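You operate a simulated robot arm through the tools that you are given. There is no shell and no other tool.

Carry out the task below with a simulated robot arm. There is one attempt and no reset: what you move stays moved.

## Task
Press the cap of the blue TYPE 35 relay home in the hand press.
Fine: seat it in the hand press carriage, push the carriage in, bear the lever down till the cap is home, draw the carriage out and put the relay into the cream tray; leave the other blue relays alone. Set down upright: what you pick out.

It is judged by the outcome, as a careful person would: the job done as asked, and still so three seconds after it is handed in. It fails if anything else is knocked over, pushed out of place, dropped, spilled or broken. Lids that push on must go on centred and level and be pressed home; caps that screw on are set level and turned clockwise until they are tight.

## Robot
A 6-joint arm with a two-finger parallel gripper, fixed in place. Base frame: the origin is at the foot of the arm, x ahead of it, y to its left, z up; the work surface is at about z = 740. Readings come in mm, rad, newtons and seconds.
With the tool pointing down near the work surface it reaches from about 440 to 860 mm from the base axis. Its first joint turns from -2.007 to 2.007 rad. Payload 4.2 kg.
The TCP is the grasp point between the finger pads, 23 mm short of the fingertips. In the tool frame z runs along the fingers and y along their closing line. Largest opening 94 mm; finger width 38, thickness 10; the body of the gripper, 54 by 96 mm, starts 39 mm behind the TCP.
Orientation is told as [roll, pitch, yaw] about the base's x, y, z axes, in that order, counted from this pose: with the fingers straight down and closing along the base's y, the tool's x points along the base's -x, its y along +y and its z along -z.

## Interface
- The arm moves only by the tool send_rows. Its arguments are lists of equal length, an entry for each row: "slide": the shift along the base's x, y, z in units of 150 mm (1.0 is 150 mm), a list of three; "dr": the turn, a rotation vector about the base's x, y, z in units of 45 degrees (1.0 is 45 degrees), a list of three; "claw": the closure in counts, from 0 (fully open) to 255 (shut). In form: {"slide": [[tx, ty, tz], ...], "dr": [[rx, ry, rz], ...], "claw": [claw, ...]}. A call has 1 to 20 rows; each row is the pose to reach, as a shift and turn from the pose commanded when the call began. A call with a number of a shift or a turn outside -1 to 1 is refused whole. Each row takes 0.2 s and may step no farther than 50 mm and 0.15 rad from the row before; otherwise, or with a gripper value out of range, the whole call is refused. Where a pose cannot be reached the arm comes as near as it can. A force on the tool above 60 N (or 10 N above the force at the start of the call, whichever is more), or a blocked arm, ends the call early, and 0.2 s more pass. Each finger travels about 108 mm/s and halts on what it meets, pressing with about 39 N; the grip force reading is that of the motor and also rises with nothing between the fingers. The clock runs only during rows and for 0.2 s after the last one: add rows that repeat a pose to give the fingers time. The reply holds the time, the measured pose of the TCP, the force on the tool along the base axes, the opening and the grip force, in the units named above and with some noise, with the torque about the TCP (base axes, N m) and any sound that the robot's microphone picked up.
- Cameras (640 x 400 px; columns grow to the right, rows downward): "scene" is fixed at [51.1, 500.5, 1476.8]; the picture's right is [-0.54, -0.84, 0.00], its down [-0.55, 0.35, -0.76] and it looks along [0.64, -0.41, -0.65] (base axes); focal length 330 px, centre (320, 200). "wrist" rides on the gripper at [86, 16, -74] in the tool frame; the picture's right is [-0.18, 0.98, 0.00], its down [-0.58, -0.11, -0.81] and it looks along [-0.79, -0.15, 0.59] (tool axes); focal length 243 px, centre (320, 200). There is no depth. A picture from a camera that has moved, and an enlarged one, comes with that camera's place and axes in the base frame and with its lens.
- capture(camera): a new picture of that camera. The clock stands still meanwhile.
- move_column(by): slides the trunk up (or, below 0, down) by that many mm; the arm rides with it, the base frame stays. It gives what a move gives, with no picture.
- close_up(camera, box): a new picture of the part [left, top, right, bottom] of that camera's present view, enlarged. The clock stands still meanwhile.
- hand_in(): hands the job in; it is judged then, once.

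Nothing tells you positions but the pictures and the camera data. Unless the task says otherwise, let go and move clear before handing in.

The tools are called by a JSON object that holds its "fn" and its "kwargs". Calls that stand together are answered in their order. send_rows: Moves the arm, as the interface text tells. Its arguments: {"type":"object","properties":{"slide":{"type":"array","items":{"type":"array","items":{"type":"number"}}},"dr":{"type":"array","items":{"type":"array","items":{"type":"number"}}},"claw":{"type":"array","items":{"type":"number"}}},"required":["slide","dr","claw"]} The other tools are called the same way: move_column (by) slides the trunk up or down; capture (camera) takes a picture; close_up (camera, box) takes an enlarged picture of a part of a camera's view; hand_in () hands the job in.

At the start:

```text
time_s: 0.0
position: [500.8, 42.0, 1196.7]
tool_rot: [0.0, 0.001, -0.001]
ft_force: [-0.1, -0.2, -0.1]
moment: [-0.02, -0.01, -0.01]
width: 93.8
grasp_force: 0.1
trunk travel left (down, up): [-700.0, 290.0]
```

scene: 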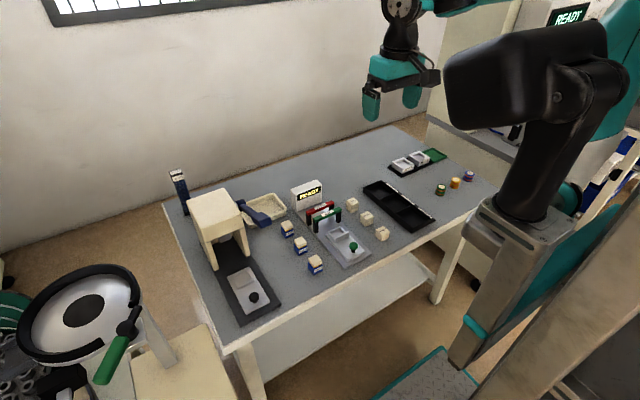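
wrist: 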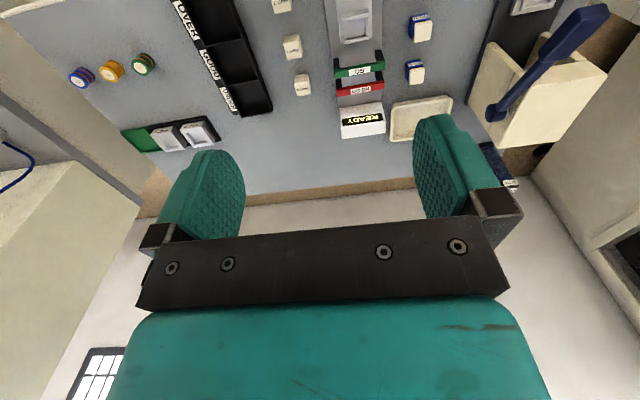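

I see a work table with a cream hand press at the left, three blue relays, a test station, cream relays, and trays. I'll look closer to identify the relays and the press.

{"fn": "close_up", "kwargs": {"camera": "scene", "box": [160, 160, 320, 260]}}

{"fn": "close_up", "kwargs": {"camera": "scene", "box": [270, 200, 350, 280]}}

{"fn": "close_up", "kwargs": {"camera": "scene", "box": [200, 230, 300, 330]}}

{"fn": "close_up", "kwargs": {"camera": "scene", "box": [290, 170, 450, 270]}}

{"fn": "close_up", "kwargs": {"camera": "wrist", "box": [320, 0, 640, 200]}}

```text
4.00 times, centred on (240, 210) of scene
camera zoom: at [51.1, 500.5, 1476.8], right [-0.54, -0.84, 0.0], down [-0.55, 0.35, -0.76], along [0.64, -0.41, -0.65], focal length 1320 px, centre (640, 160)
```

zoom: 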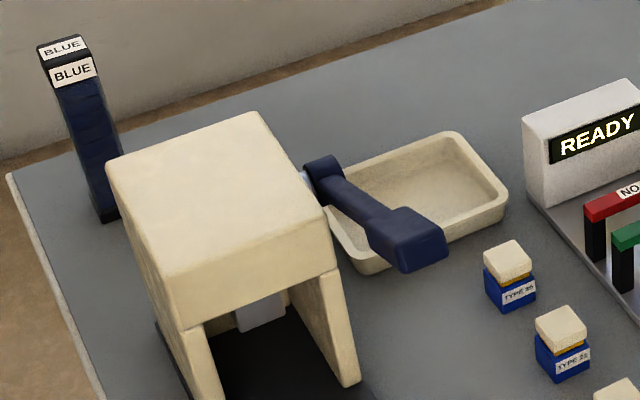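

```text
5.00 times, centred on (310, 240) of scene
camera zoom: at [51.1, 500.5, 1476.8], right [-0.54, -0.84, 0.0], down [-0.55, 0.35, -0.76], along [0.64, -0.41, -0.65], focal length 1650 px, centre (370, 0)
```

zoom: 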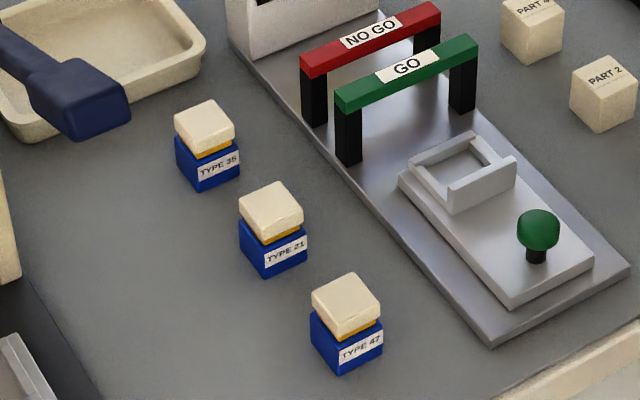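

```text
4.00 times, centred on (250, 280) of scene
camera zoom: at [51.1, 500.5, 1476.8], right [-0.54, -0.84, 0.0], down [-0.55, 0.35, -0.76], along [0.64, -0.41, -0.65], focal length 1320 px, centre (600, -120)
```

zoom: 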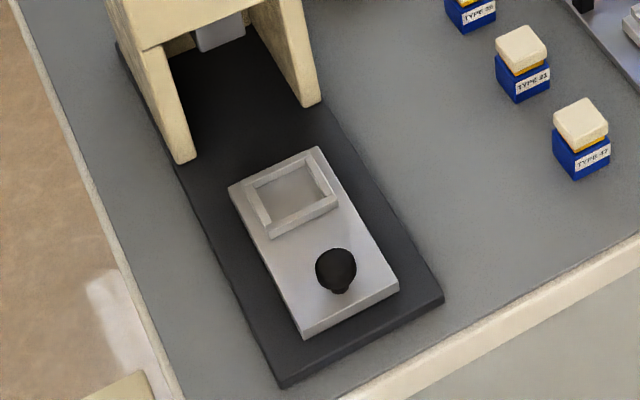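

```text
4.00 times, centred on (370, 220) of scene
camera zoom: at [51.1, 500.5, 1476.8], right [-0.54, -0.84, 0.0], down [-0.55, 0.35, -0.76], along [0.64, -0.41, -0.65], focal length 1320 px, centre (120, 120)
```

zoom: 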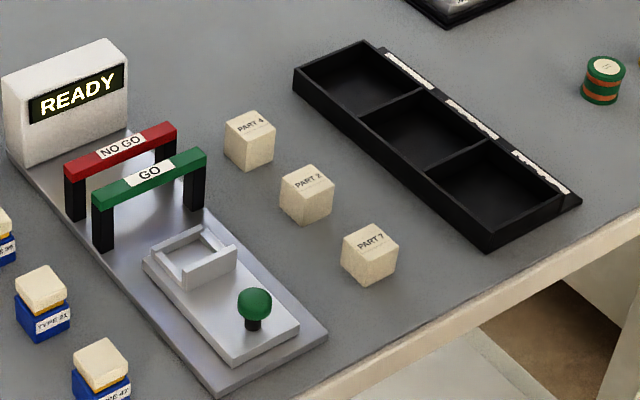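

```text
2.00 times, centred on (480, 100) of wrist
camera zoom: at [414.6, 58.7, 1272.1], right [0.18, 0.98, 0.0], down [0.58, -0.11, 0.81], along [0.79, -0.15, -0.59], focal length 485 px, centre (0, 400)
```

zoom: 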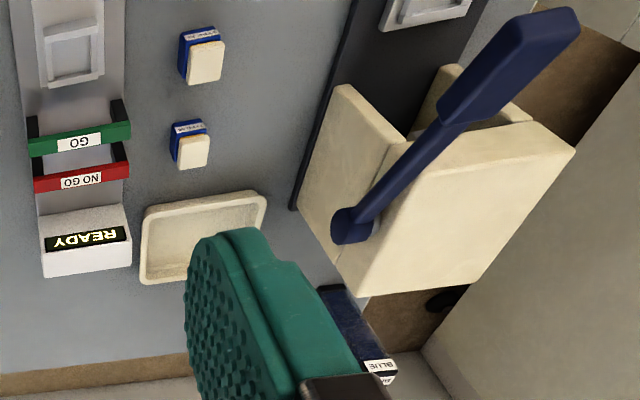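

The press's carriage slides along x with its nest near (595, 389), and the blue relays stand near x = 678, 606 and 527, all at y ≈ 212. I'll zoom in on the labels to tell the types apart.

{"fn": "close_up", "kwargs": {"camera": "scene", "box": [276, 215, 300, 240]}}

{"fn": "close_up", "kwargs": {"camera": "scene", "box": [290, 232, 314, 257]}}

{"fn": "close_up", "kwargs": {"camera": "wrist", "box": [395, 50, 435, 90]}}

{"fn": "close_up", "kwargs": {"camera": "wrist", "box": [400, 5, 440, 45]}}

{"fn": "close_up", "kwargs": {"camera": "scene", "box": [160, 165, 290, 246]}}

```text
16.00 times, centred on (288, 228) of scene
camera zoom: at [51.1, 500.5, 1476.8], right [-0.54, -0.84, 0.0], down [-0.55, 0.35, -0.76], along [0.64, -0.41, -0.65], focal length 5279 px, centre (832, -240)
```

zoom: 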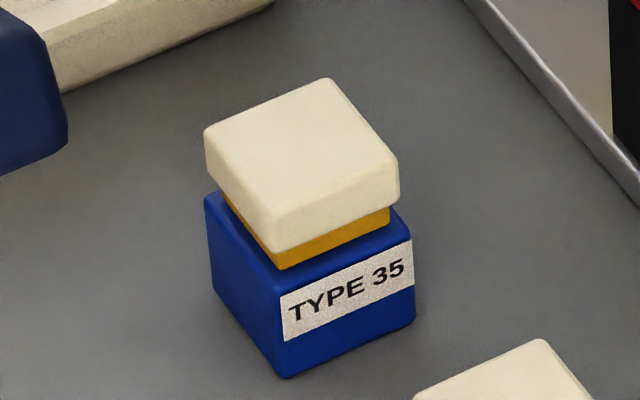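

```text
16.00 times, centred on (302, 244) of scene
camera zoom: at [51.1, 500.5, 1476.8], right [-0.54, -0.84, 0.0], down [-0.55, 0.35, -0.76], along [0.64, -0.41, -0.65], focal length 5279 px, centre (608, -512)
```

zoom: 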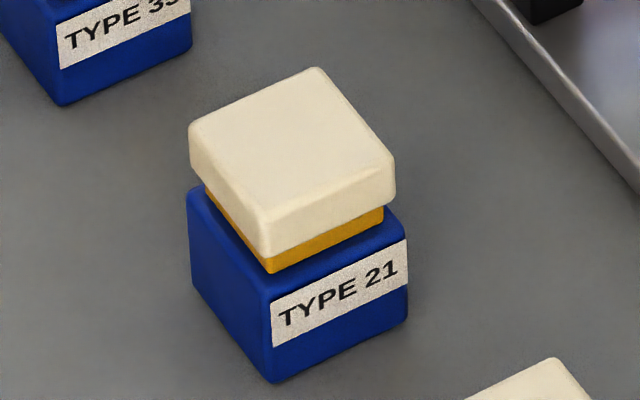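

```text
10.00 times, centred on (415, 70) of wrist
camera zoom: at [414.6, 58.7, 1272.1], right [0.18, 0.98, 0.0], down [0.58, -0.11, 0.81], along [0.79, -0.15, -0.59], focal length 2426 px, centre (-630, 1500)
```

zoom: 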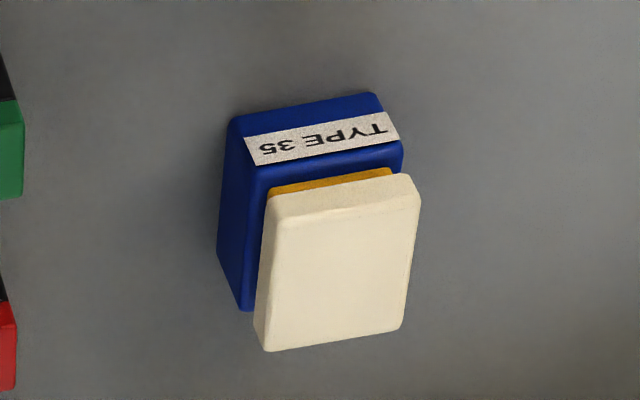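

```text
10.00 times, centred on (420, 25) of wrist
camera zoom: at [414.6, 58.7, 1272.1], right [0.18, 0.98, 0.0], down [0.58, -0.11, 0.81], along [0.79, -0.15, -0.59], focal length 2426 px, centre (-680, 1950)
```

zoom: 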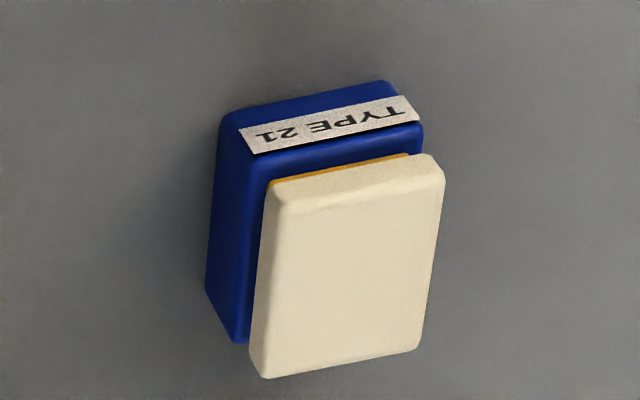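

```text
4.92 times, centred on (225, 206) of scene
camera zoom: at [51.1, 500.5, 1476.8], right [-0.54, -0.84, 0.0], down [-0.55, 0.35, -0.76], along [0.64, -0.41, -0.65], focal length 1624 px, centre (788, 173)
```

zoom: 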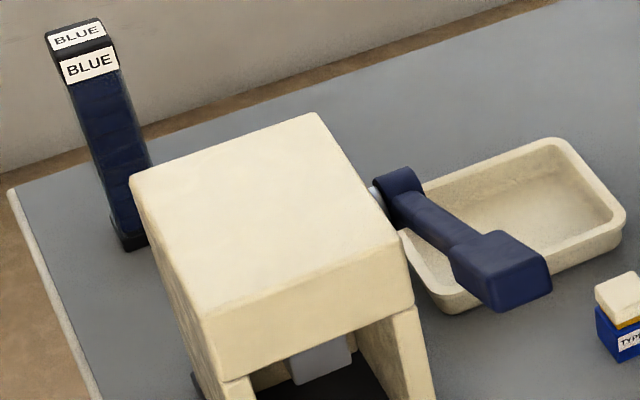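

The TYPE 35 relay is the far blue one, standing near (695, 205). The lever pivots at about (729, 323, 888) with its free end near (551, 319, 970). I'll move the wrist camera closer to survey the press and the relays.

{"fn": "send_rows", "kwargs": {"slide": [[-0.05, 0.16, -0.15], [-0.1, 0.32, -0.3], [-0.15, 0.48, -0.45], [-0.2, 0.64, -0.6], [-0.25, 0.8, -0.75], [-0.3, 0.96, -0.9], [-0.3, 0.96, -0.9]], "dr": [[0, 0, 0], [0, 0, 0], [0, 0, 0], [0, 0, 0], [0, 0, 0], [0, 0, 0], [0, 0, 0]], "claw": [0, 0, 0, 0, 0, 0, 0]}}

{"fn": "capture", "kwargs": {"camera": "wrist"}}

{"fn": "capture", "kwargs": {"camera": "scene"}}

```text
time_s: 1.6
position: [455.6, 185.9, 1058.1]
tool_rot: [-0.001, -0.001, -0.001]
ft_force: [-0.3, 0.9, -1.4]
moment: [-0.02, -0.01, 0.03]
width: 94.0
grasp_force: 0.0
trunk travel left (down, up): [-700.0, 290.0]
```

```text
taken
camera wrist: at [369.0, 202.3, 1133.5], right [0.18, 0.98, 0.0], down [0.58, -0.11, 0.81], along [0.79, -0.15, -0.59], focal length 243 px, centre (320, 200)
```

wrist: 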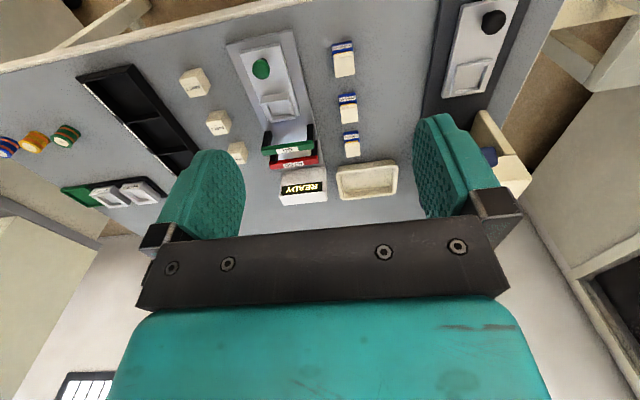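

```text
taken
```

scene: 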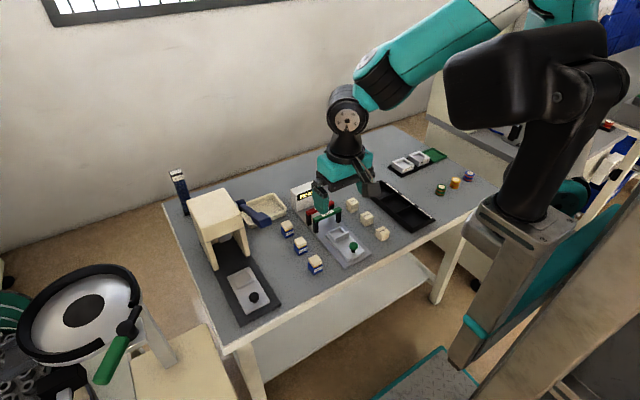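

The arm comes down from above with good clearance. I'll zoom in on the carriage nest, the relay and the tray from here.

{"fn": "close_up", "kwargs": {"camera": "wrist", "box": [420, 0, 540, 110]}}

{"fn": "close_up", "kwargs": {"camera": "wrist", "box": [325, 120, 405, 205]}}

{"fn": "close_up", "kwargs": {"camera": "scene", "box": [222, 255, 272, 290]}}

{"fn": "close_up", "kwargs": {"camera": "scene", "box": [190, 180, 290, 245]}}

```text
3.64 times, centred on (480, 55) of wrist
camera zoom: at [369.0, 202.3, 1133.5], right [0.18, 0.98, 0.0], down [0.58, -0.11, 0.81], along [0.79, -0.15, -0.59], focal length 882 px, centre (-262, 727)
```

zoom: 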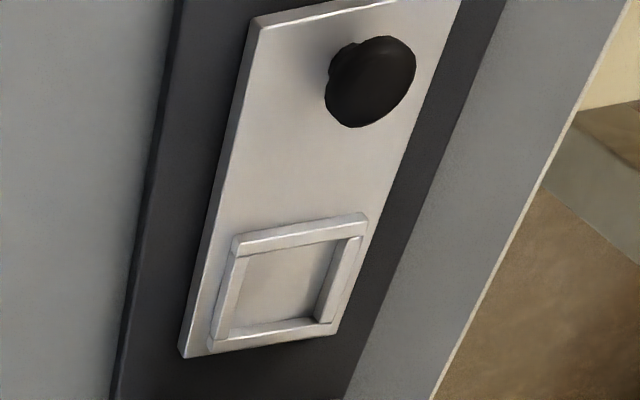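

```text
4.71 times, centred on (365, 162) of wrist
camera zoom: at [369.0, 202.3, 1133.5], right [0.18, 0.98, 0.0], down [0.58, -0.11, 0.81], along [0.79, -0.15, -0.59], focal length 1142 px, centre (108, 376)
```

zoom: 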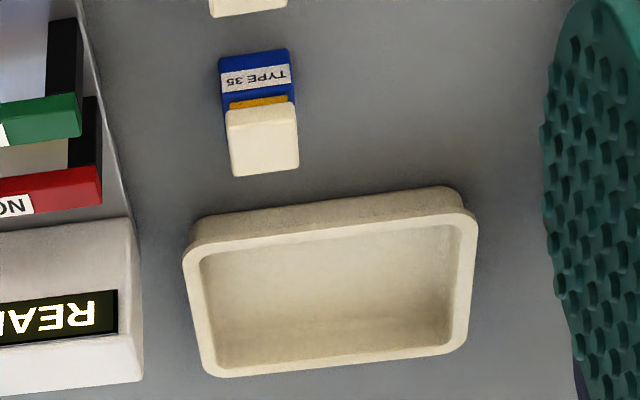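

```text
11.43 times, centred on (247, 272) of scene
camera zoom: at [51.1, 500.5, 1476.8], right [-0.54, -0.84, 0.0], down [-0.55, 0.35, -0.76], along [0.64, -0.41, -0.65], focal length 3771 px, centre (1154, -629)
```

zoom: 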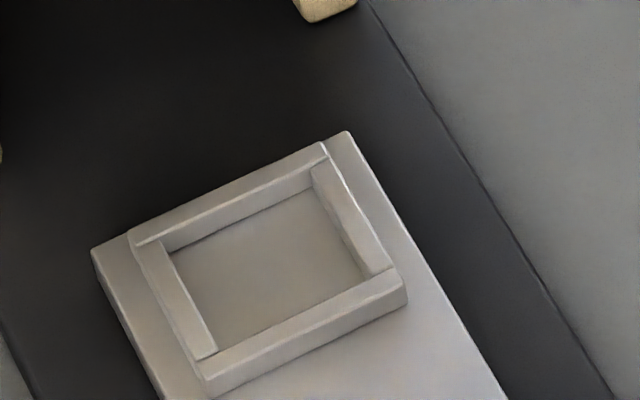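

```text
6.15 times, centred on (240, 212) of scene
camera zoom: at [51.1, 500.5, 1476.8], right [-0.54, -0.84, 0.0], down [-0.55, 0.35, -0.76], along [0.64, -0.41, -0.65], focal length 2030 px, centre (812, 123)
```

zoom: 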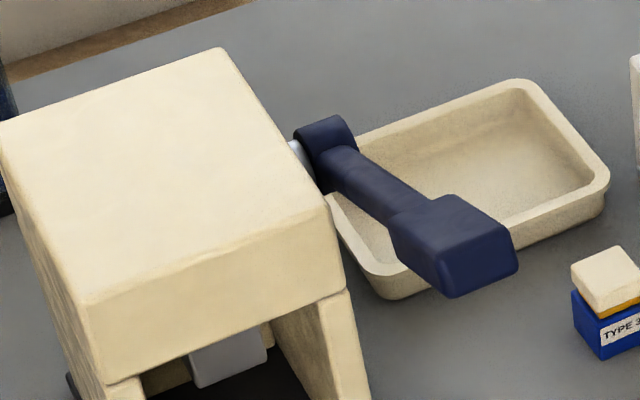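

The nest has low rims on all four sides, and the cream tray lies beyond the relay. I want to know how much room there is between the lever and the gripper above the nest, so I'll view that area from over the carriage.

{"fn": "send_rows", "kwargs": {"slide": [[0, 0.2, 0.1], [0, 0.4, 0.2], [0, 0.6, 0.28], [0, 0.8, 0.28], [0, 0.95, 0.28], [0, 0.95, 0.28]], "dr": [[0, 0, 0], [0, 0, 0], [0, 0, 0], [0, 0, 0], [0, 0, 0], [0, 0, 0]], "claw": [0, 0, 0, 0, 0, 0]}}

{"fn": "capture", "kwargs": {"camera": "wrist"}}

{"fn": "close_up", "kwargs": {"camera": "wrist", "box": [320, 30, 440, 105]}}

{"fn": "close_up", "kwargs": {"camera": "wrist", "box": [280, 80, 440, 180]}}

```text
time_s: 3.0
position: [458.4, 327.9, 1105.7]
tool_rot: [-0.001, 0.0, -0.001]
ft_force: [0.2, -0.2, -0.3]
moment: [-0.03, 0.02, -0.01]
width: 93.9
grasp_force: 0.1
trunk travel left (down, up): [-700.0, 290.0]
```

```text
taken
camera wrist: at [370.8, 345.2, 1179.5], right [0.18, 0.98, 0.0], down [0.58, -0.11, 0.81], along [0.79, -0.15, -0.59], focal length 243 px, centre (320, 200)
```

wrist: 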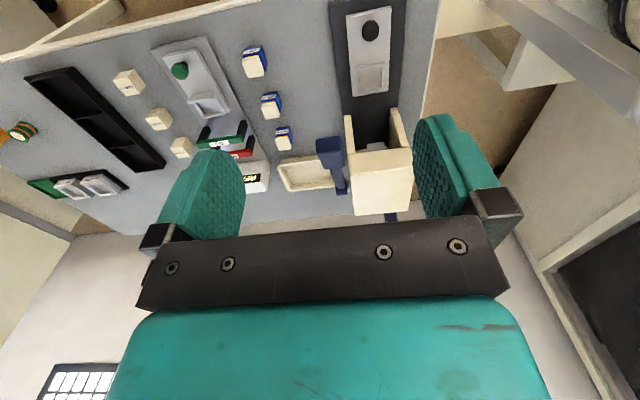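

```text
5.33 times, centred on (380, 68) of wrist
camera zoom: at [370.8, 345.2, 1179.5], right [0.18, 0.98, 0.0], down [0.58, -0.11, 0.81], along [0.79, -0.15, -0.59], focal length 1294 px, centre (0, 907)
```

zoom: 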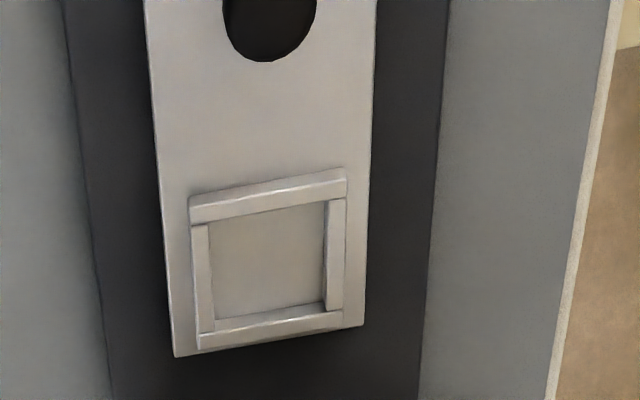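

```text
4.00 times, centred on (360, 130) of wrist
camera zoom: at [370.8, 345.2, 1179.5], right [0.18, 0.98, 0.0], down [0.58, -0.11, 0.81], along [0.79, -0.15, -0.59], focal length 970 px, centre (160, 480)
```

zoom: 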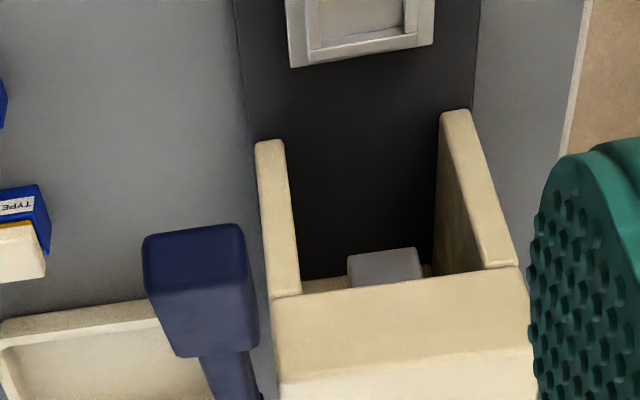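

The lever's head spans about y = 309–335 from x ≈ 540, and the nest is centred near (592, 390). Next I'll measure the relay more carefully from this camera and from the scene camera.

{"fn": "close_up", "kwargs": {"camera": "wrist", "box": [265, 120, 305, 160]}}

{"fn": "close_up", "kwargs": {"camera": "scene", "box": [280, 220, 296, 238]}}

{"fn": "close_up", "kwargs": {"camera": "scene", "box": [205, 225, 275, 305]}}

```text
10.00 times, centred on (285, 140) of wrist
camera zoom: at [370.8, 345.2, 1179.5], right [0.18, 0.98, 0.0], down [0.58, -0.11, 0.81], along [0.79, -0.15, -0.59], focal length 2426 px, centre (670, 800)
```

zoom: 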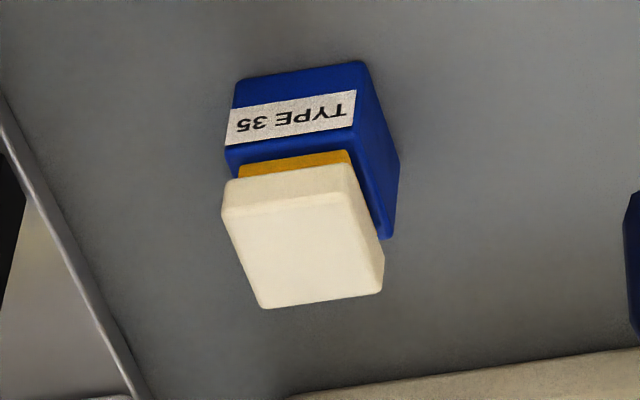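

```text
16.00 times, centred on (288, 229) of scene
camera zoom: at [51.1, 500.5, 1476.8], right [-0.54, -0.84, 0.0], down [-0.55, 0.35, -0.76], along [0.64, -0.41, -0.65], focal length 5279 px, centre (832, -264)
```

zoom: 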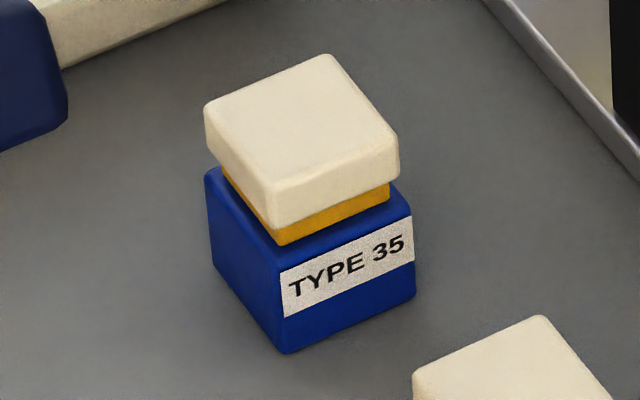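

```text
5.00 times, centred on (240, 265) of scene
camera zoom: at [51.1, 500.5, 1476.8], right [-0.54, -0.84, 0.0], down [-0.55, 0.35, -0.76], along [0.64, -0.41, -0.65], focal length 1650 px, centre (720, -125)
```

zoom: 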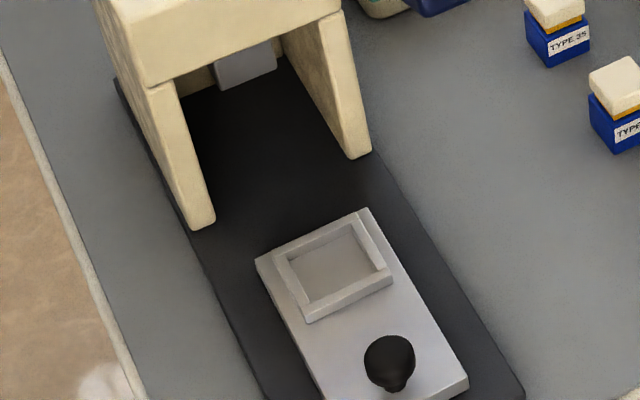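

The relay measures about 29 mm square, is centred near (694.5, 205), and its body top is near z = 771. The nest is roughly 34–36 mm inside. I'll move above the relay, with the fingers closing along y and the camera on the near side, clear of the lever.

{"fn": "send_rows", "kwargs": {"slide": [[0.1, -0.27, -0.05], [0.3, -0.54, -0.2], [0.5, -0.75, -0.4], [0.7, -0.82, -0.55], [0.9, -0.82, -0.7], [1.0, -0.82, -0.8], [1.0, -0.82, -0.8]], "dr": [[0, 0, 0], [0, 0, 0], [0, 0, 0], [0, 0, 0], [0, 0, 0], [0, 0, 0], [0, 0, 0]], "claw": [60, 92, 92, 92, 92, 92, 92]}}

{"fn": "send_rows", "kwargs": {"slide": [[0.2, 0, -0.1], [0.4, 0, -0.25], [0.58, 0, -0.4], [0.58, 0, -0.4], [0.58, 0, -0.4]], "dr": [[0, 0, 0], [0, 0, 0], [0, 0, 0], [0, 0, 0], [0, 0, 0]], "claw": [92, 92, 92, 92, 92]}}

{"fn": "capture", "kwargs": {"camera": "wrist"}}

{"fn": "capture", "kwargs": {"camera": "scene"}}

```text
refused: row 2 steps farther than a row can; nothing moved
```

```text
time_s: 4.2
position: [541.7, 328.8, 1045.7]
tool_rot: [0.002, -0.001, 0.0]
ft_force: [-0.1, 1.4, 0.2]
moment: [0.02, -0.02, -0.03]
width: 59.8
grasp_force: 0.1
trunk travel left (down, up): [-700.0, 290.0]
```

```text
taken
camera wrist: at [455.5, 345.4, 1120.3], right [0.18, 0.98, 0.0], down [0.58, -0.11, 0.81], along [0.79, -0.15, -0.59], focal length 243 px, centre (320, 200)
```

wrist: 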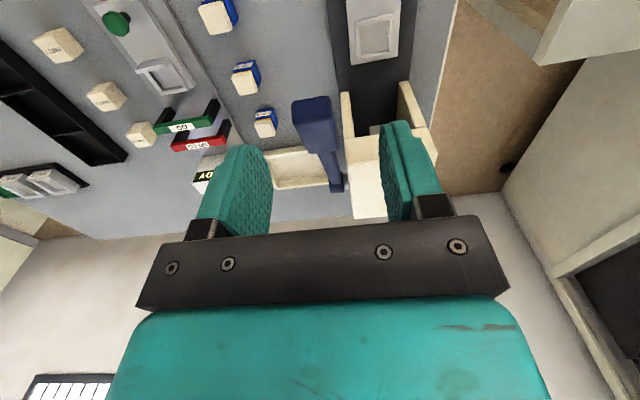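

```text
taken
```

scene: 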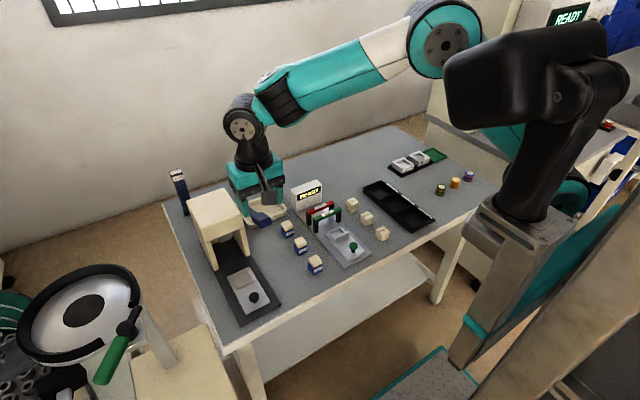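

The first call was refused because of its step size and the second one ran. The arm is still safely clear, about 50 mm above the lever. I'll move sideways first and then forward, using smaller steps.

{"fn": "send_rows", "kwargs": {"slide": [[0, -0.25, 0], [0, -0.5, 0], [0.1, -0.75, 0], [0.3, -0.83, -0.15], [0.5, -0.83, -0.35], [0.7, -0.83, -0.55], [0.85, -0.83, -0.75], [1.0, -0.83, -0.95], [1.0, -0.83, -0.95]], "dr": [[0, 0, 0], [0, 0, 0], [0, 0, 0], [0, 0, 0], [0, 0, 0], [0, 0, 0], [0, 0, 0], [0, 0, 0], [0, 0, 0]], "claw": [92, 92, 92, 92, 92, 92, 92, 92, 92]}}

{"fn": "capture", "kwargs": {"camera": "wrist"}}

{"fn": "capture", "kwargs": {"camera": "scene"}}

```text
time_s: 6.2
position: [694.8, 201.6, 902.3]
tool_rot: [0.0, 0.0, -0.001]
ft_force: [-0.4, 0.8, -0.1]
moment: [0.0, 0.02, -0.02]
width: 60.0
grasp_force: 0.1
trunk travel left (down, up): [-700.0, 290.0]
```

```text
taken
camera wrist: at [608.1, 218.2, 977.4], right [0.18, 0.98, 0.0], down [0.58, -0.11, 0.81], along [0.79, -0.15, -0.59], focal length 243 px, centre (320, 200)
```

wrist: 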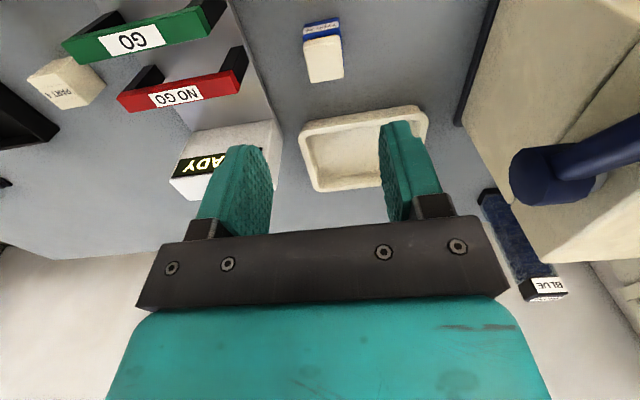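

```text
taken
```

scene: 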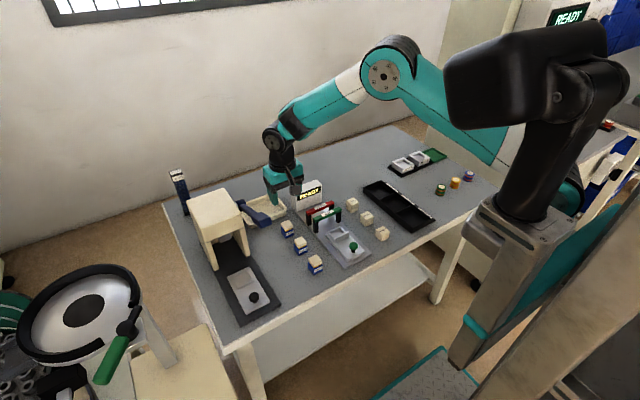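

The gripper is above the relay and the cap shows between the finger columns. I'll zoom in to check the centring and the READY box clearance before going down.

{"fn": "close_up", "kwargs": {"camera": "wrist", "box": [290, 10, 354, 90]}}

{"fn": "close_up", "kwargs": {"camera": "scene", "box": [250, 170, 350, 240]}}

{"fn": "send_rows", "kwargs": {"slide": [[0, 0, -0.1]], "dr": [[0, 0, 0]], "claw": [92]}}

```text
5.00 times, centred on (322, 50) of wrist
camera zoom: at [608.1, 218.2, 977.4], right [0.18, 0.98, 0.0], down [0.58, -0.11, 0.81], along [0.79, -0.15, -0.59], focal length 1213 px, centre (310, 950)
```

zoom: 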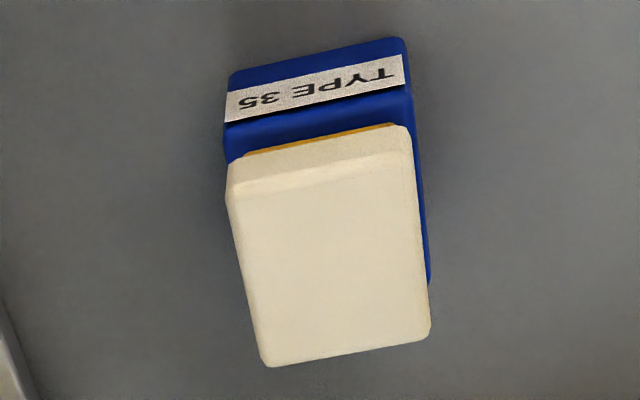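

```text
5.71 times, centred on (300, 205) of scene
camera zoom: at [51.1, 500.5, 1476.8], right [-0.54, -0.84, 0.0], down [-0.55, 0.35, -0.76], along [0.64, -0.41, -0.65], focal length 1885 px, centre (434, 171)
```

zoom: 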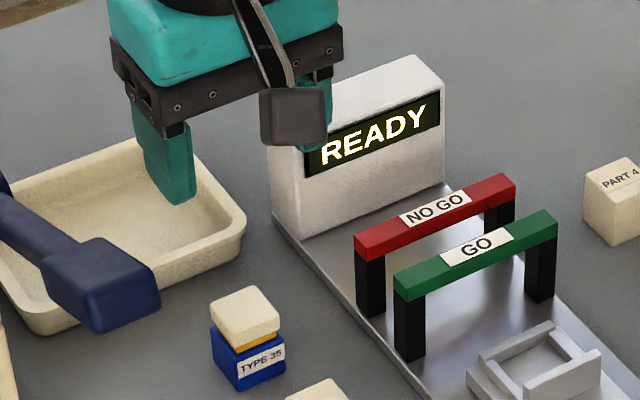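

```text
time_s: 6.6
position: [694.8, 201.0, 887.3]
tool_rot: [-0.001, 0.002, 0.0]
ft_force: [0.0, -0.7, 0.0]
moment: [-0.02, 0.0, -0.03]
width: 60.2
grasp_force: 0.0
trunk travel left (down, up): [-700.0, 290.0]
```

The TYPE 35 body is centred at about y = 205.4, so the gripper needs to shift about 3.5 mm toward +y. I'll go down to a grip height that leaves the fingertips about 13 mm above the table.

{"fn": "send_rows", "kwargs": {"slide": [[0.003, 0.024, -0.1], [0.003, 0.024, -0.25], [0.003, 0.024, -0.4], [0.003, 0.024, -0.52], [0.003, 0.024, -0.64], [0.003, 0.024, -0.72], [0.003, 0.024, -0.72]], "dr": [[0, 0, 0], [0, 0, 0], [0, 0, 0], [0, 0, 0], [0, 0, 0], [0, 0, 0], [0, 0, 0]], "claw": [92, 92, 92, 92, 92, 92, 92]}}

{"fn": "capture", "kwargs": {"camera": "wrist"}}

{"fn": "close_up", "kwargs": {"camera": "scene", "box": [250, 190, 330, 250]}}

```text
time_s: 8.2
position: [694.0, 207.0, 779.1]
tool_rot: [-0.001, 0.0, 0.0]
ft_force: [-0.1, 0.3, 1.1]
moment: [0.02, 0.04, 0.01]
width: 60.0
grasp_force: 0.1
trunk travel left (down, up): [-700.0, 290.0]
```

```text
taken
camera wrist: at [608.0, 224.2, 852.7], right [0.18, 0.98, 0.0], down [0.58, -0.11, 0.81], along [0.79, -0.15, -0.59], focal length 243 px, centre (320, 200)
```

wrist: 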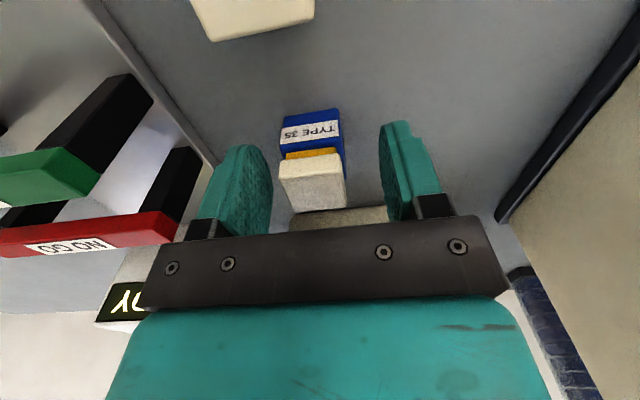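

```text
6.67 times, centred on (290, 220) of scene
camera zoom: at [51.1, 500.5, 1476.8], right [-0.54, -0.84, 0.0], down [-0.55, 0.35, -0.76], along [0.64, -0.41, -0.65], focal length 2200 px, centre (520, 67)
```

zoom: 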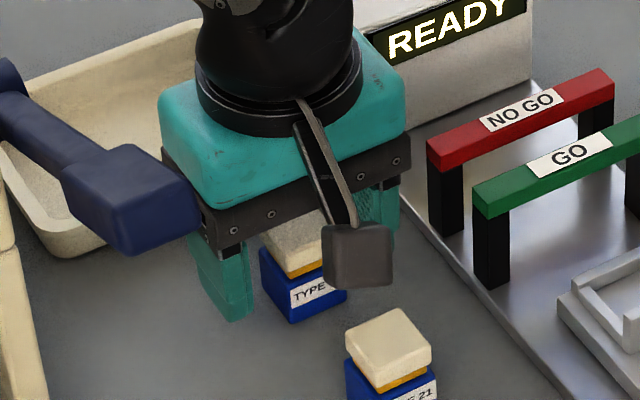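

The relay sits about 3 mm toward −y of the finger centre. I'll nudge the gripper over, go down a little more and close.

{"fn": "send_rows", "kwargs": {"slide": [[0.004, -0.018, -0.018], [0.004, -0.018, -0.018], [0.004, -0.018, -0.018], [0.004, -0.018, -0.018], [0.004, -0.018, -0.018], [0.004, -0.018, -0.018], [0.004, -0.018, -0.018]], "dr": [[0, 0, 0], [0, 0, 0], [0, 0, 0], [0, 0, 0], [0, 0, 0], [0, 0, 0], [0, 0, 0]], "claw": [92, 130, 160, 180, 200, 200, 200]}}

{"fn": "capture", "kwargs": {"camera": "wrist"}}

```text
time_s: 9.8
position: [695.9, 204.5, 775.6]
tool_rot: [0.0, -0.001, -0.001]
ft_force: [-0.9, 0.8, -0.3]
moment: [0.03, 0.02, -0.02]
width: 29.1
grasp_force: 39.0
trunk travel left (down, up): [-700.0, 290.0]
```

```text
taken
camera wrist: at [608.8, 222.1, 850.6], right [0.18, 0.98, 0.0], down [0.58, -0.11, 0.81], along [0.79, -0.15, -0.59], focal length 243 px, centre (320, 200)
```

wrist: 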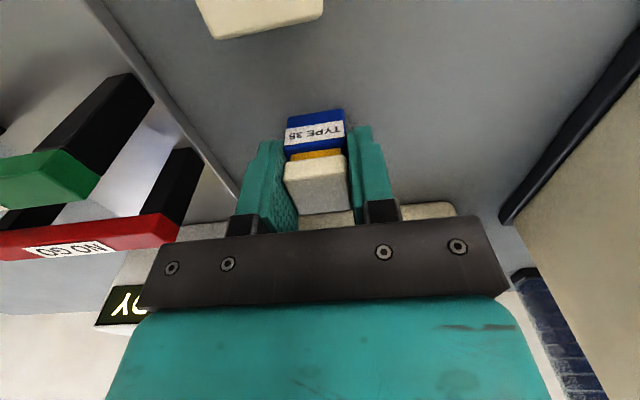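

The relay is held at 29.1 mm width. Before lifting and crossing to the nest, I'll look at the wrist and forearm geometry, because the raised lever could be in their way.

{"fn": "close_up", "kwargs": {"camera": "scene", "box": [220, 40, 460, 240]}}

{"fn": "send_rows", "kwargs": {"slide": [[0, 0, 0.1], [0, 0, 0.3], [0, 0, 0.55], [0, 0, 0.8], [0, 0, 1.0], [0, 0, 1.0]], "dr": [[0, 0, 0], [0, 0, 0], [0, 0, 0], [0, 0, 0], [0, 0, 0], [0, 0, 0]], "claw": [200, 200, 200, 200, 200, 200]}}

{"fn": "close_up", "kwargs": {"camera": "scene", "box": [220, 40, 460, 240]}}

```text
2.00 times, centred on (340, 140) of scene
camera zoom: at [51.1, 500.5, 1476.8], right [-0.54, -0.84, 0.0], down [-0.55, 0.35, -0.76], along [0.64, -0.41, -0.65], focal length 660 px, centre (280, 320)
```

zoom: 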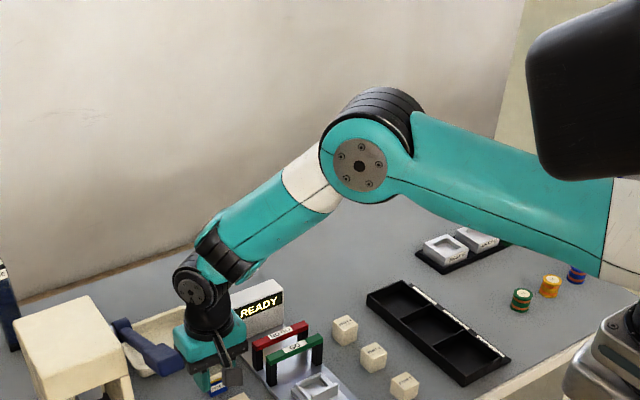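

```text
time_s: 11.2
position: [693.3, 206.2, 927.4]
tool_rot: [0.001, 0.001, 0.001]
ft_force: [0.8, -0.1, -1.1]
moment: [0.0, 0.0, 0.01]
width: 29.0
grasp_force: 38.9
trunk travel left (down, up): [-700.0, 290.0]
```

```text
2.00 times, centred on (340, 140) of scene
camera zoom: at [51.1, 500.5, 1476.8], right [-0.54, -0.84, 0.0], down [-0.55, 0.35, -0.76], along [0.64, -0.41, -0.65], focal length 660 px, centre (280, 320)
```

zoom: 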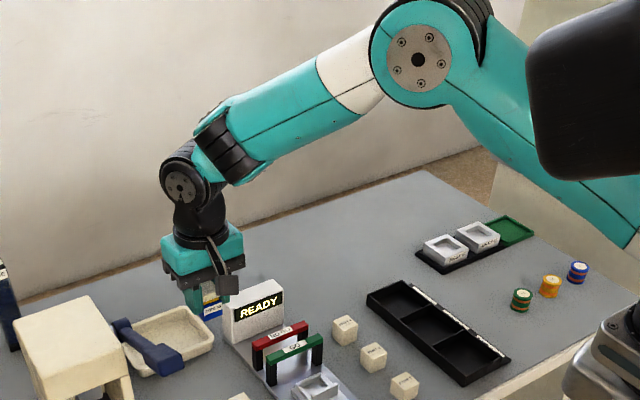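

The wrist sits in line above the tool, about 170 mm up, and the forearm slopes back toward the base. That could brush the raised lever when I work at the nest. I'll raise the trunk so the forearm comes down more steeply.

{"fn": "move_column", "kwargs": {"by": 150}}

{"fn": "capture", "kwargs": {"camera": "scene"}}

```text
time_s: 12.9
position: [693.1, 205.8, 1077.7]
tool_rot: [0.0, -0.001, 0.001]
ft_force: [-0.3, -0.3, -0.7]
moment: [-0.01, 0.01, 0.0]
width: 29.1
grasp_force: 39.0
trunk travel left (down, up): [-850.0, 140.0]
```

```text
taken
```

scene: 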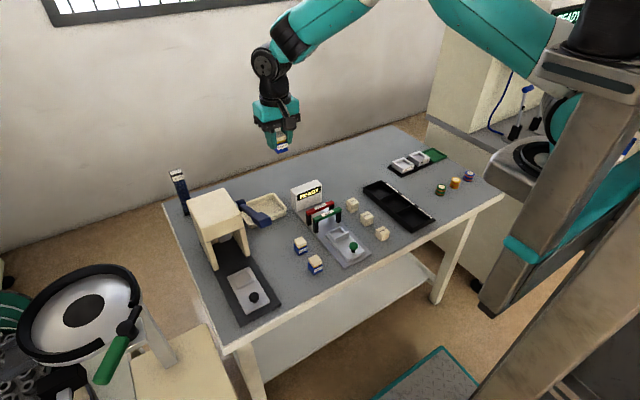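

The relay is held well clear. Next I'll turn the gripper −90° while backing off to the nest's x, staying above the lever.

{"fn": "send_rows", "kwargs": {"slide": [[-0.11, 0, 0], [-0.22, 0, 0], [-0.33, 0, 0], [-0.44, 0, 0], [-0.55, 0, 0], [-0.66, 0, 0], [-0.66, 0, 0]], "dr": [[0, 0, -0.167], [0, 0, -0.333], [0, 0, -0.5], [0, 0, -0.667], [0, 0, -0.833], [0, 0, -1.0], [0, 0, -1.0]], "claw": [200, 200, 200, 200, 200, 200, 200]}}

{"fn": "send_rows", "kwargs": {"slide": [[0, 0.15, 0], [0, 0.3, 0], [0, 0.45, 0], [0, 0.6, 0], [0, 0.8, 0], [0, 1.0, 0], [0, 1.0, 0]], "dr": [[0, 0, -0.167], [0, 0, -0.333], [0, 0, -0.5], [0, 0, -0.667], [0, 0, -0.833], [0, 0, -1.0], [0, 0, -1.0]], "claw": [200, 200, 200, 200, 200, 200, 200]}}

{"fn": "capture", "kwargs": {"camera": "wrist"}}

{"fn": "capture", "kwargs": {"camera": "scene"}}

```text
time_s: 14.6
position: [595.2, 205.8, 1080.0]
tool_rot: [0.001, 0.0, -0.787]
ft_force: [0.2, -0.2, -0.7]
moment: [0.04, -0.03, -0.01]
width: 28.8
grasp_force: 39.2
trunk travel left (down, up): [-850.0, 140.0]
```

```text
time_s: 16.1
position: [594.1, 357.4, 1077.1]
tool_rot: [-0.001, 0.001, -1.572]
ft_force: [-1.1, 1.1, -1.3]
moment: [0.01, 0.01, -0.04]
width: 29.0
grasp_force: 39.3
trunk travel left (down, up): [-850.0, 140.0]
```

```text
taken
camera wrist: at [610.2, 444.3, 1151.5], right [0.98, -0.19, 0.0], down [-0.11, -0.58, 0.81], along [-0.15, -0.79, -0.59], focal length 243 px, centre (320, 200)
```

wrist: 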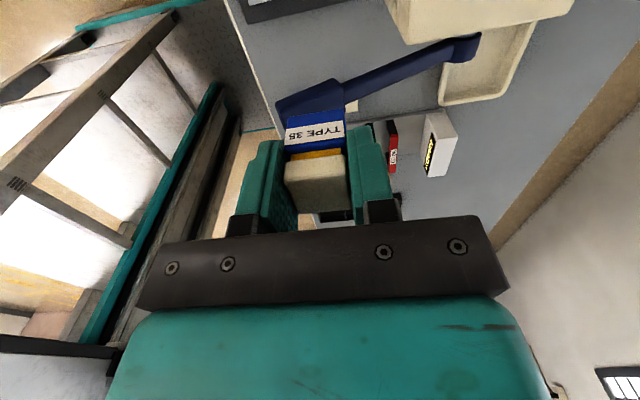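

```text
taken
```

scene: 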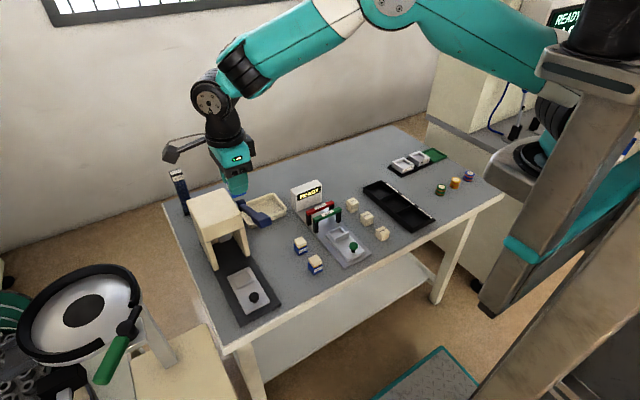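

The turn worked and the relay is still held. I'll raise the trunk the rest of the way for a steeper forearm, then centre over the nest.

{"fn": "send_rows", "kwargs": {"slide": [[0, 0.11, 0], [0, 0.217, -0.1], [0, 0.217, -0.1]], "dr": [[0, 0, 0], [0, 0, 0], [0, 0, 0]], "claw": [200, 200, 200]}}

{"fn": "move_column", "kwargs": {"by": 135}}

{"fn": "send_rows", "kwargs": {"slide": [[0, 0, -0.2], [0, 0, -0.4], [0, 0, -0.6], [0, 0, -0.8], [0, 0, -0.95], [0, 0, -0.95]], "dr": [[0, 0, 0], [0, 0, 0], [0, 0, 0], [0, 0, 0], [0, 0, 0], [0, 0, 0]], "claw": [200, 200, 200, 200, 200, 200]}}

{"fn": "capture", "kwargs": {"camera": "scene"}}

{"fn": "capture", "kwargs": {"camera": "wrist"}}

```text
time_s: 16.9
position: [593.4, 388.2, 1063.5]
tool_rot: [0.0, 0.001, -1.57]
ft_force: [-0.2, 0.4, -0.6]
moment: [0.01, -0.01, 0.01]
width: 29.0
grasp_force: 39.4
trunk travel left (down, up): [-850.0, 140.0]
```

```text
time_s: 18.6
position: [593.4, 387.9, 1197.7]
tool_rot: [0.0, 0.001, -1.57]
ft_force: [0.2, 0.4, 0.3]
moment: [0.0, -0.02, 0.01]
width: 28.7
grasp_force: 39.2
trunk travel left (down, up): [-985.0, 5.0]
```

```text
time_s: 20.0
position: [592.1, 389.1, 1055.2]
tool_rot: [-0.001, 0.0, -1.572]
ft_force: [-0.4, 0.3, 0.0]
moment: [-0.03, 0.01, 0.03]
width: 28.8
grasp_force: 38.9
trunk travel left (down, up): [-985.0, 5.0]
```

```text
taken
```

scene: 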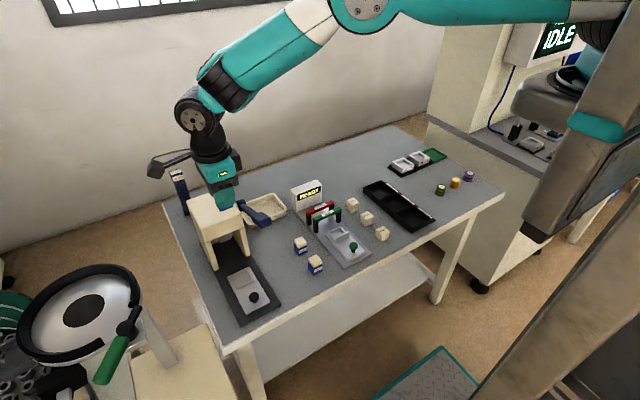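

```text
taken
camera wrist: at [609.6, 476.2, 1130.7], right [0.98, -0.18, 0.0], down [-0.11, -0.58, 0.81], along [-0.15, -0.79, -0.59], focal length 243 px, centre (320, 200)
```

wrist: 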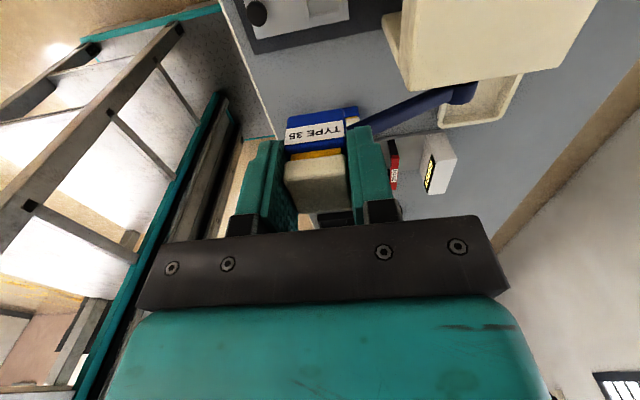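

The forearm comes down steeply now. I'll descend in stages and check the clearance to the lever and the housing at each one.

{"fn": "send_rows", "kwargs": {"slide": [[0, 0, -0.2], [0, 0, -0.4], [0, 0, -0.6], [0, 0, -0.8], [0, 0, -0.95], [0, 0, -0.95]], "dr": [[0, 0, 0], [0, 0, 0], [0, 0, 0], [0, 0, 0], [0, 0, 0], [0, 0, 0]], "claw": [200, 200, 200, 200, 200, 200]}}

{"fn": "capture", "kwargs": {"camera": "scene"}}

{"fn": "close_up", "kwargs": {"camera": "scene", "box": [160, 140, 320, 300]}}

{"fn": "capture", "kwargs": {"camera": "wrist"}}

```text
time_s: 21.4
position: [586.2, 377.3, 921.6]
tool_rot: [0.002, 0.0, -1.572]
ft_force: [0.6, 1.0, 1.2]
moment: [-0.1, 0.02, -0.01]
width: 29.2
grasp_force: 39.2
out of reach, approached as far as the arm can: row 4, 5, 6
trunk travel left (down, up): [-985.0, 5.0]
```

```text
taken
```

scene: 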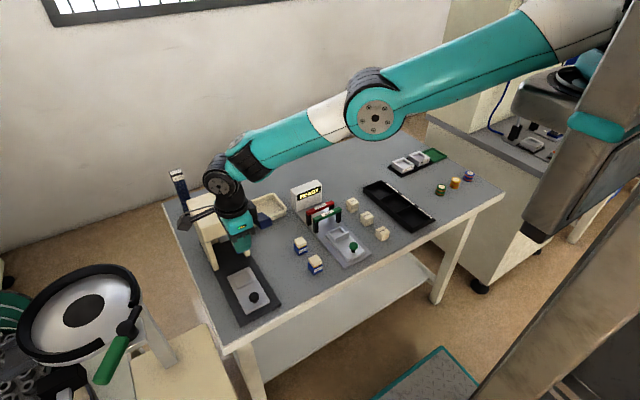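

```text
2.50 times, centred on (240, 220) of scene
camera zoom: at [51.1, 500.5, 1476.8], right [-0.54, -0.84, 0.0], down [-0.55, 0.35, -0.76], along [0.64, -0.41, -0.65], focal length 825 px, centre (520, 150)
```

zoom: 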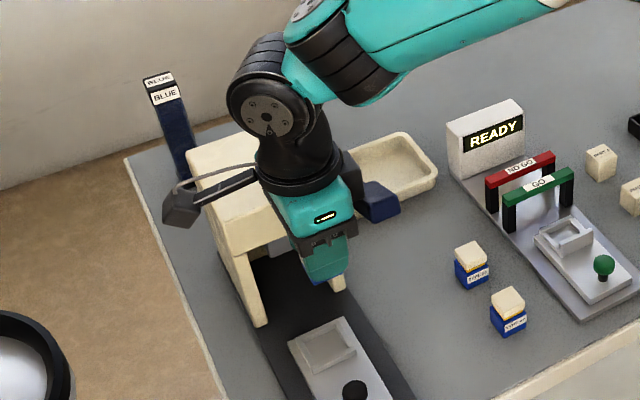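

```text
taken
camera wrist: at [603.5, 463.5, 995.9], right [0.98, -0.18, 0.0], down [-0.11, -0.58, 0.81], along [-0.15, -0.79, -0.59], focal length 243 px, centre (320, 200)
```

wrist: 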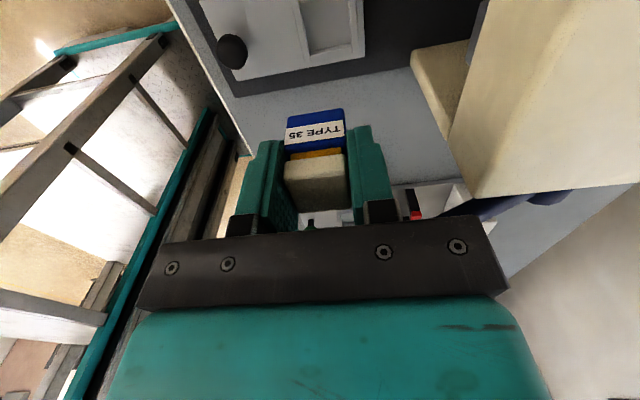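

The arm ran out of reach with the trunk this high, so a middle trunk height gives the steepest forearm at the nest. I'll go back up, bring the trunk down, and then approach again.

{"fn": "send_rows", "kwargs": {"slide": [[0, 0, 0.1], [0, 0, 0.3], [0, 0, 0.5], [0, 0, 0.7], [0, 0, 0.9], [0, 0, 1.0], [0, 0, 1.0]], "dr": [[0, 0, 0], [0, 0, 0], [0, 0, 0], [0, 0, 0], [0, 0, 0], [0, 0, 0], [0, 0, 0]], "claw": [200, 200, 200, 200, 200, 200, 200]}}

{"fn": "send_rows", "kwargs": {"slide": [[0, 0, 0.2], [0, 0, 0.4], [0, 0, 0.6], [0, 0, 0.8], [0, 0, 0.95], [0, 0, 0.95]], "dr": [[0, 0, 0], [0, 0, 0], [0, 0, 0], [0, 0, 0], [0, 0, 0], [0, 0, 0]], "claw": [200, 200, 200, 200, 200, 200]}}

{"fn": "move_column", "kwargs": {"by": -150}}

```text
time_s: 23.0
position: [584.1, 376.3, 1070.2]
tool_rot: [0.001, 0.002, -1.571]
ft_force: [-1.0, 0.8, -0.5]
moment: [-0.01, 0.0, 0.0]
width: 29.1
grasp_force: 39.6
trunk travel left (down, up): [-985.0, 5.0]
```

```text
time_s: 24.4
position: [583.7, 374.8, 1213.9]
tool_rot: [0.0, 0.0, -1.57]
ft_force: [0.5, -0.2, -0.2]
moment: [0.01, 0.02, 0.02]
width: 28.9
grasp_force: 38.7
trunk travel left (down, up): [-985.0, 5.0]
```

```text
time_s: 26.1
position: [585.2, 374.6, 1063.8]
tool_rot: [0.002, 0.001, -1.572]
ft_force: [0.9, -0.5, 0.1]
moment: [0.0, 0.0, 0.0]
width: 28.8
grasp_force: 38.9
trunk travel left (down, up): [-835.0, 155.0]
```

The trunk is down to mid height. I'll centre over the nest and lower the trunk a bit more.

{"fn": "send_rows", "kwargs": {"slide": [[0.03, 0.05, 0], [0.06, 0.1, 0], [0.06, 0.1, 0]], "dr": [[0, 0, 0], [0, 0, 0], [0, 0, 0]], "claw": [200, 200, 200]}}

{"fn": "move_column", "kwargs": {"by": -95}}

{"fn": "capture", "kwargs": {"camera": "wrist"}}

{"fn": "close_up", "kwargs": {"camera": "scene", "box": [160, 120, 320, 300]}}

```text
time_s: 26.9
position: [593.4, 392.1, 1064.8]
tool_rot: [0.001, 0.0, -1.571]
ft_force: [-0.2, -0.2, -0.5]
moment: [-0.02, 0.01, 0.0]
width: 29.1
grasp_force: 39.2
trunk travel left (down, up): [-835.0, 155.0]
```

```text
time_s: 28.2
position: [593.2, 390.8, 969.1]
tool_rot: [0.001, 0.002, -1.571]
ft_force: [0.3, 0.6, -0.7]
moment: [0.01, 0.0, 0.01]
width: 29.0
grasp_force: 39.1
trunk travel left (down, up): [-740.0, 250.0]
```

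```text
taken
camera wrist: at [609.6, 477.9, 1044.2], right [0.98, -0.18, 0.0], down [-0.11, -0.58, 0.81], along [-0.15, -0.79, -0.59], focal length 243 px, centre (320, 200)
```

wrist: 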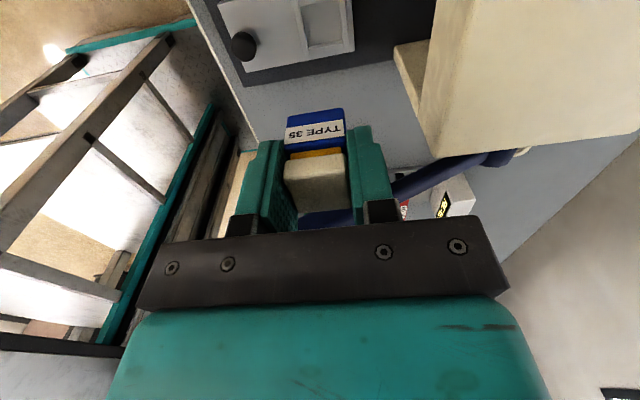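

```text
2.22 times, centred on (240, 210) of scene
camera zoom: at [51.1, 500.5, 1476.8], right [-0.54, -0.84, 0.0], down [-0.55, 0.35, -0.76], along [0.64, -0.41, -0.65], focal length 733 px, centre (498, 178)
```

zoom: 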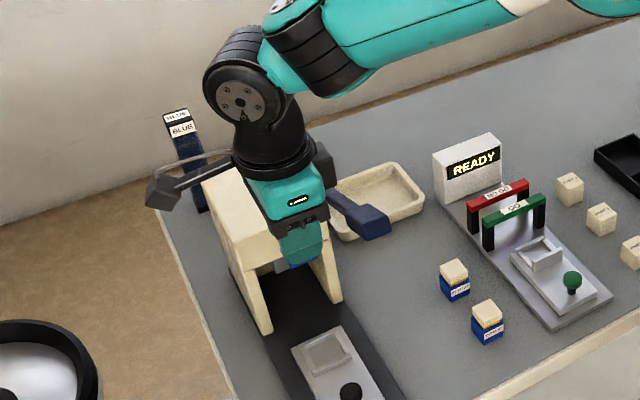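

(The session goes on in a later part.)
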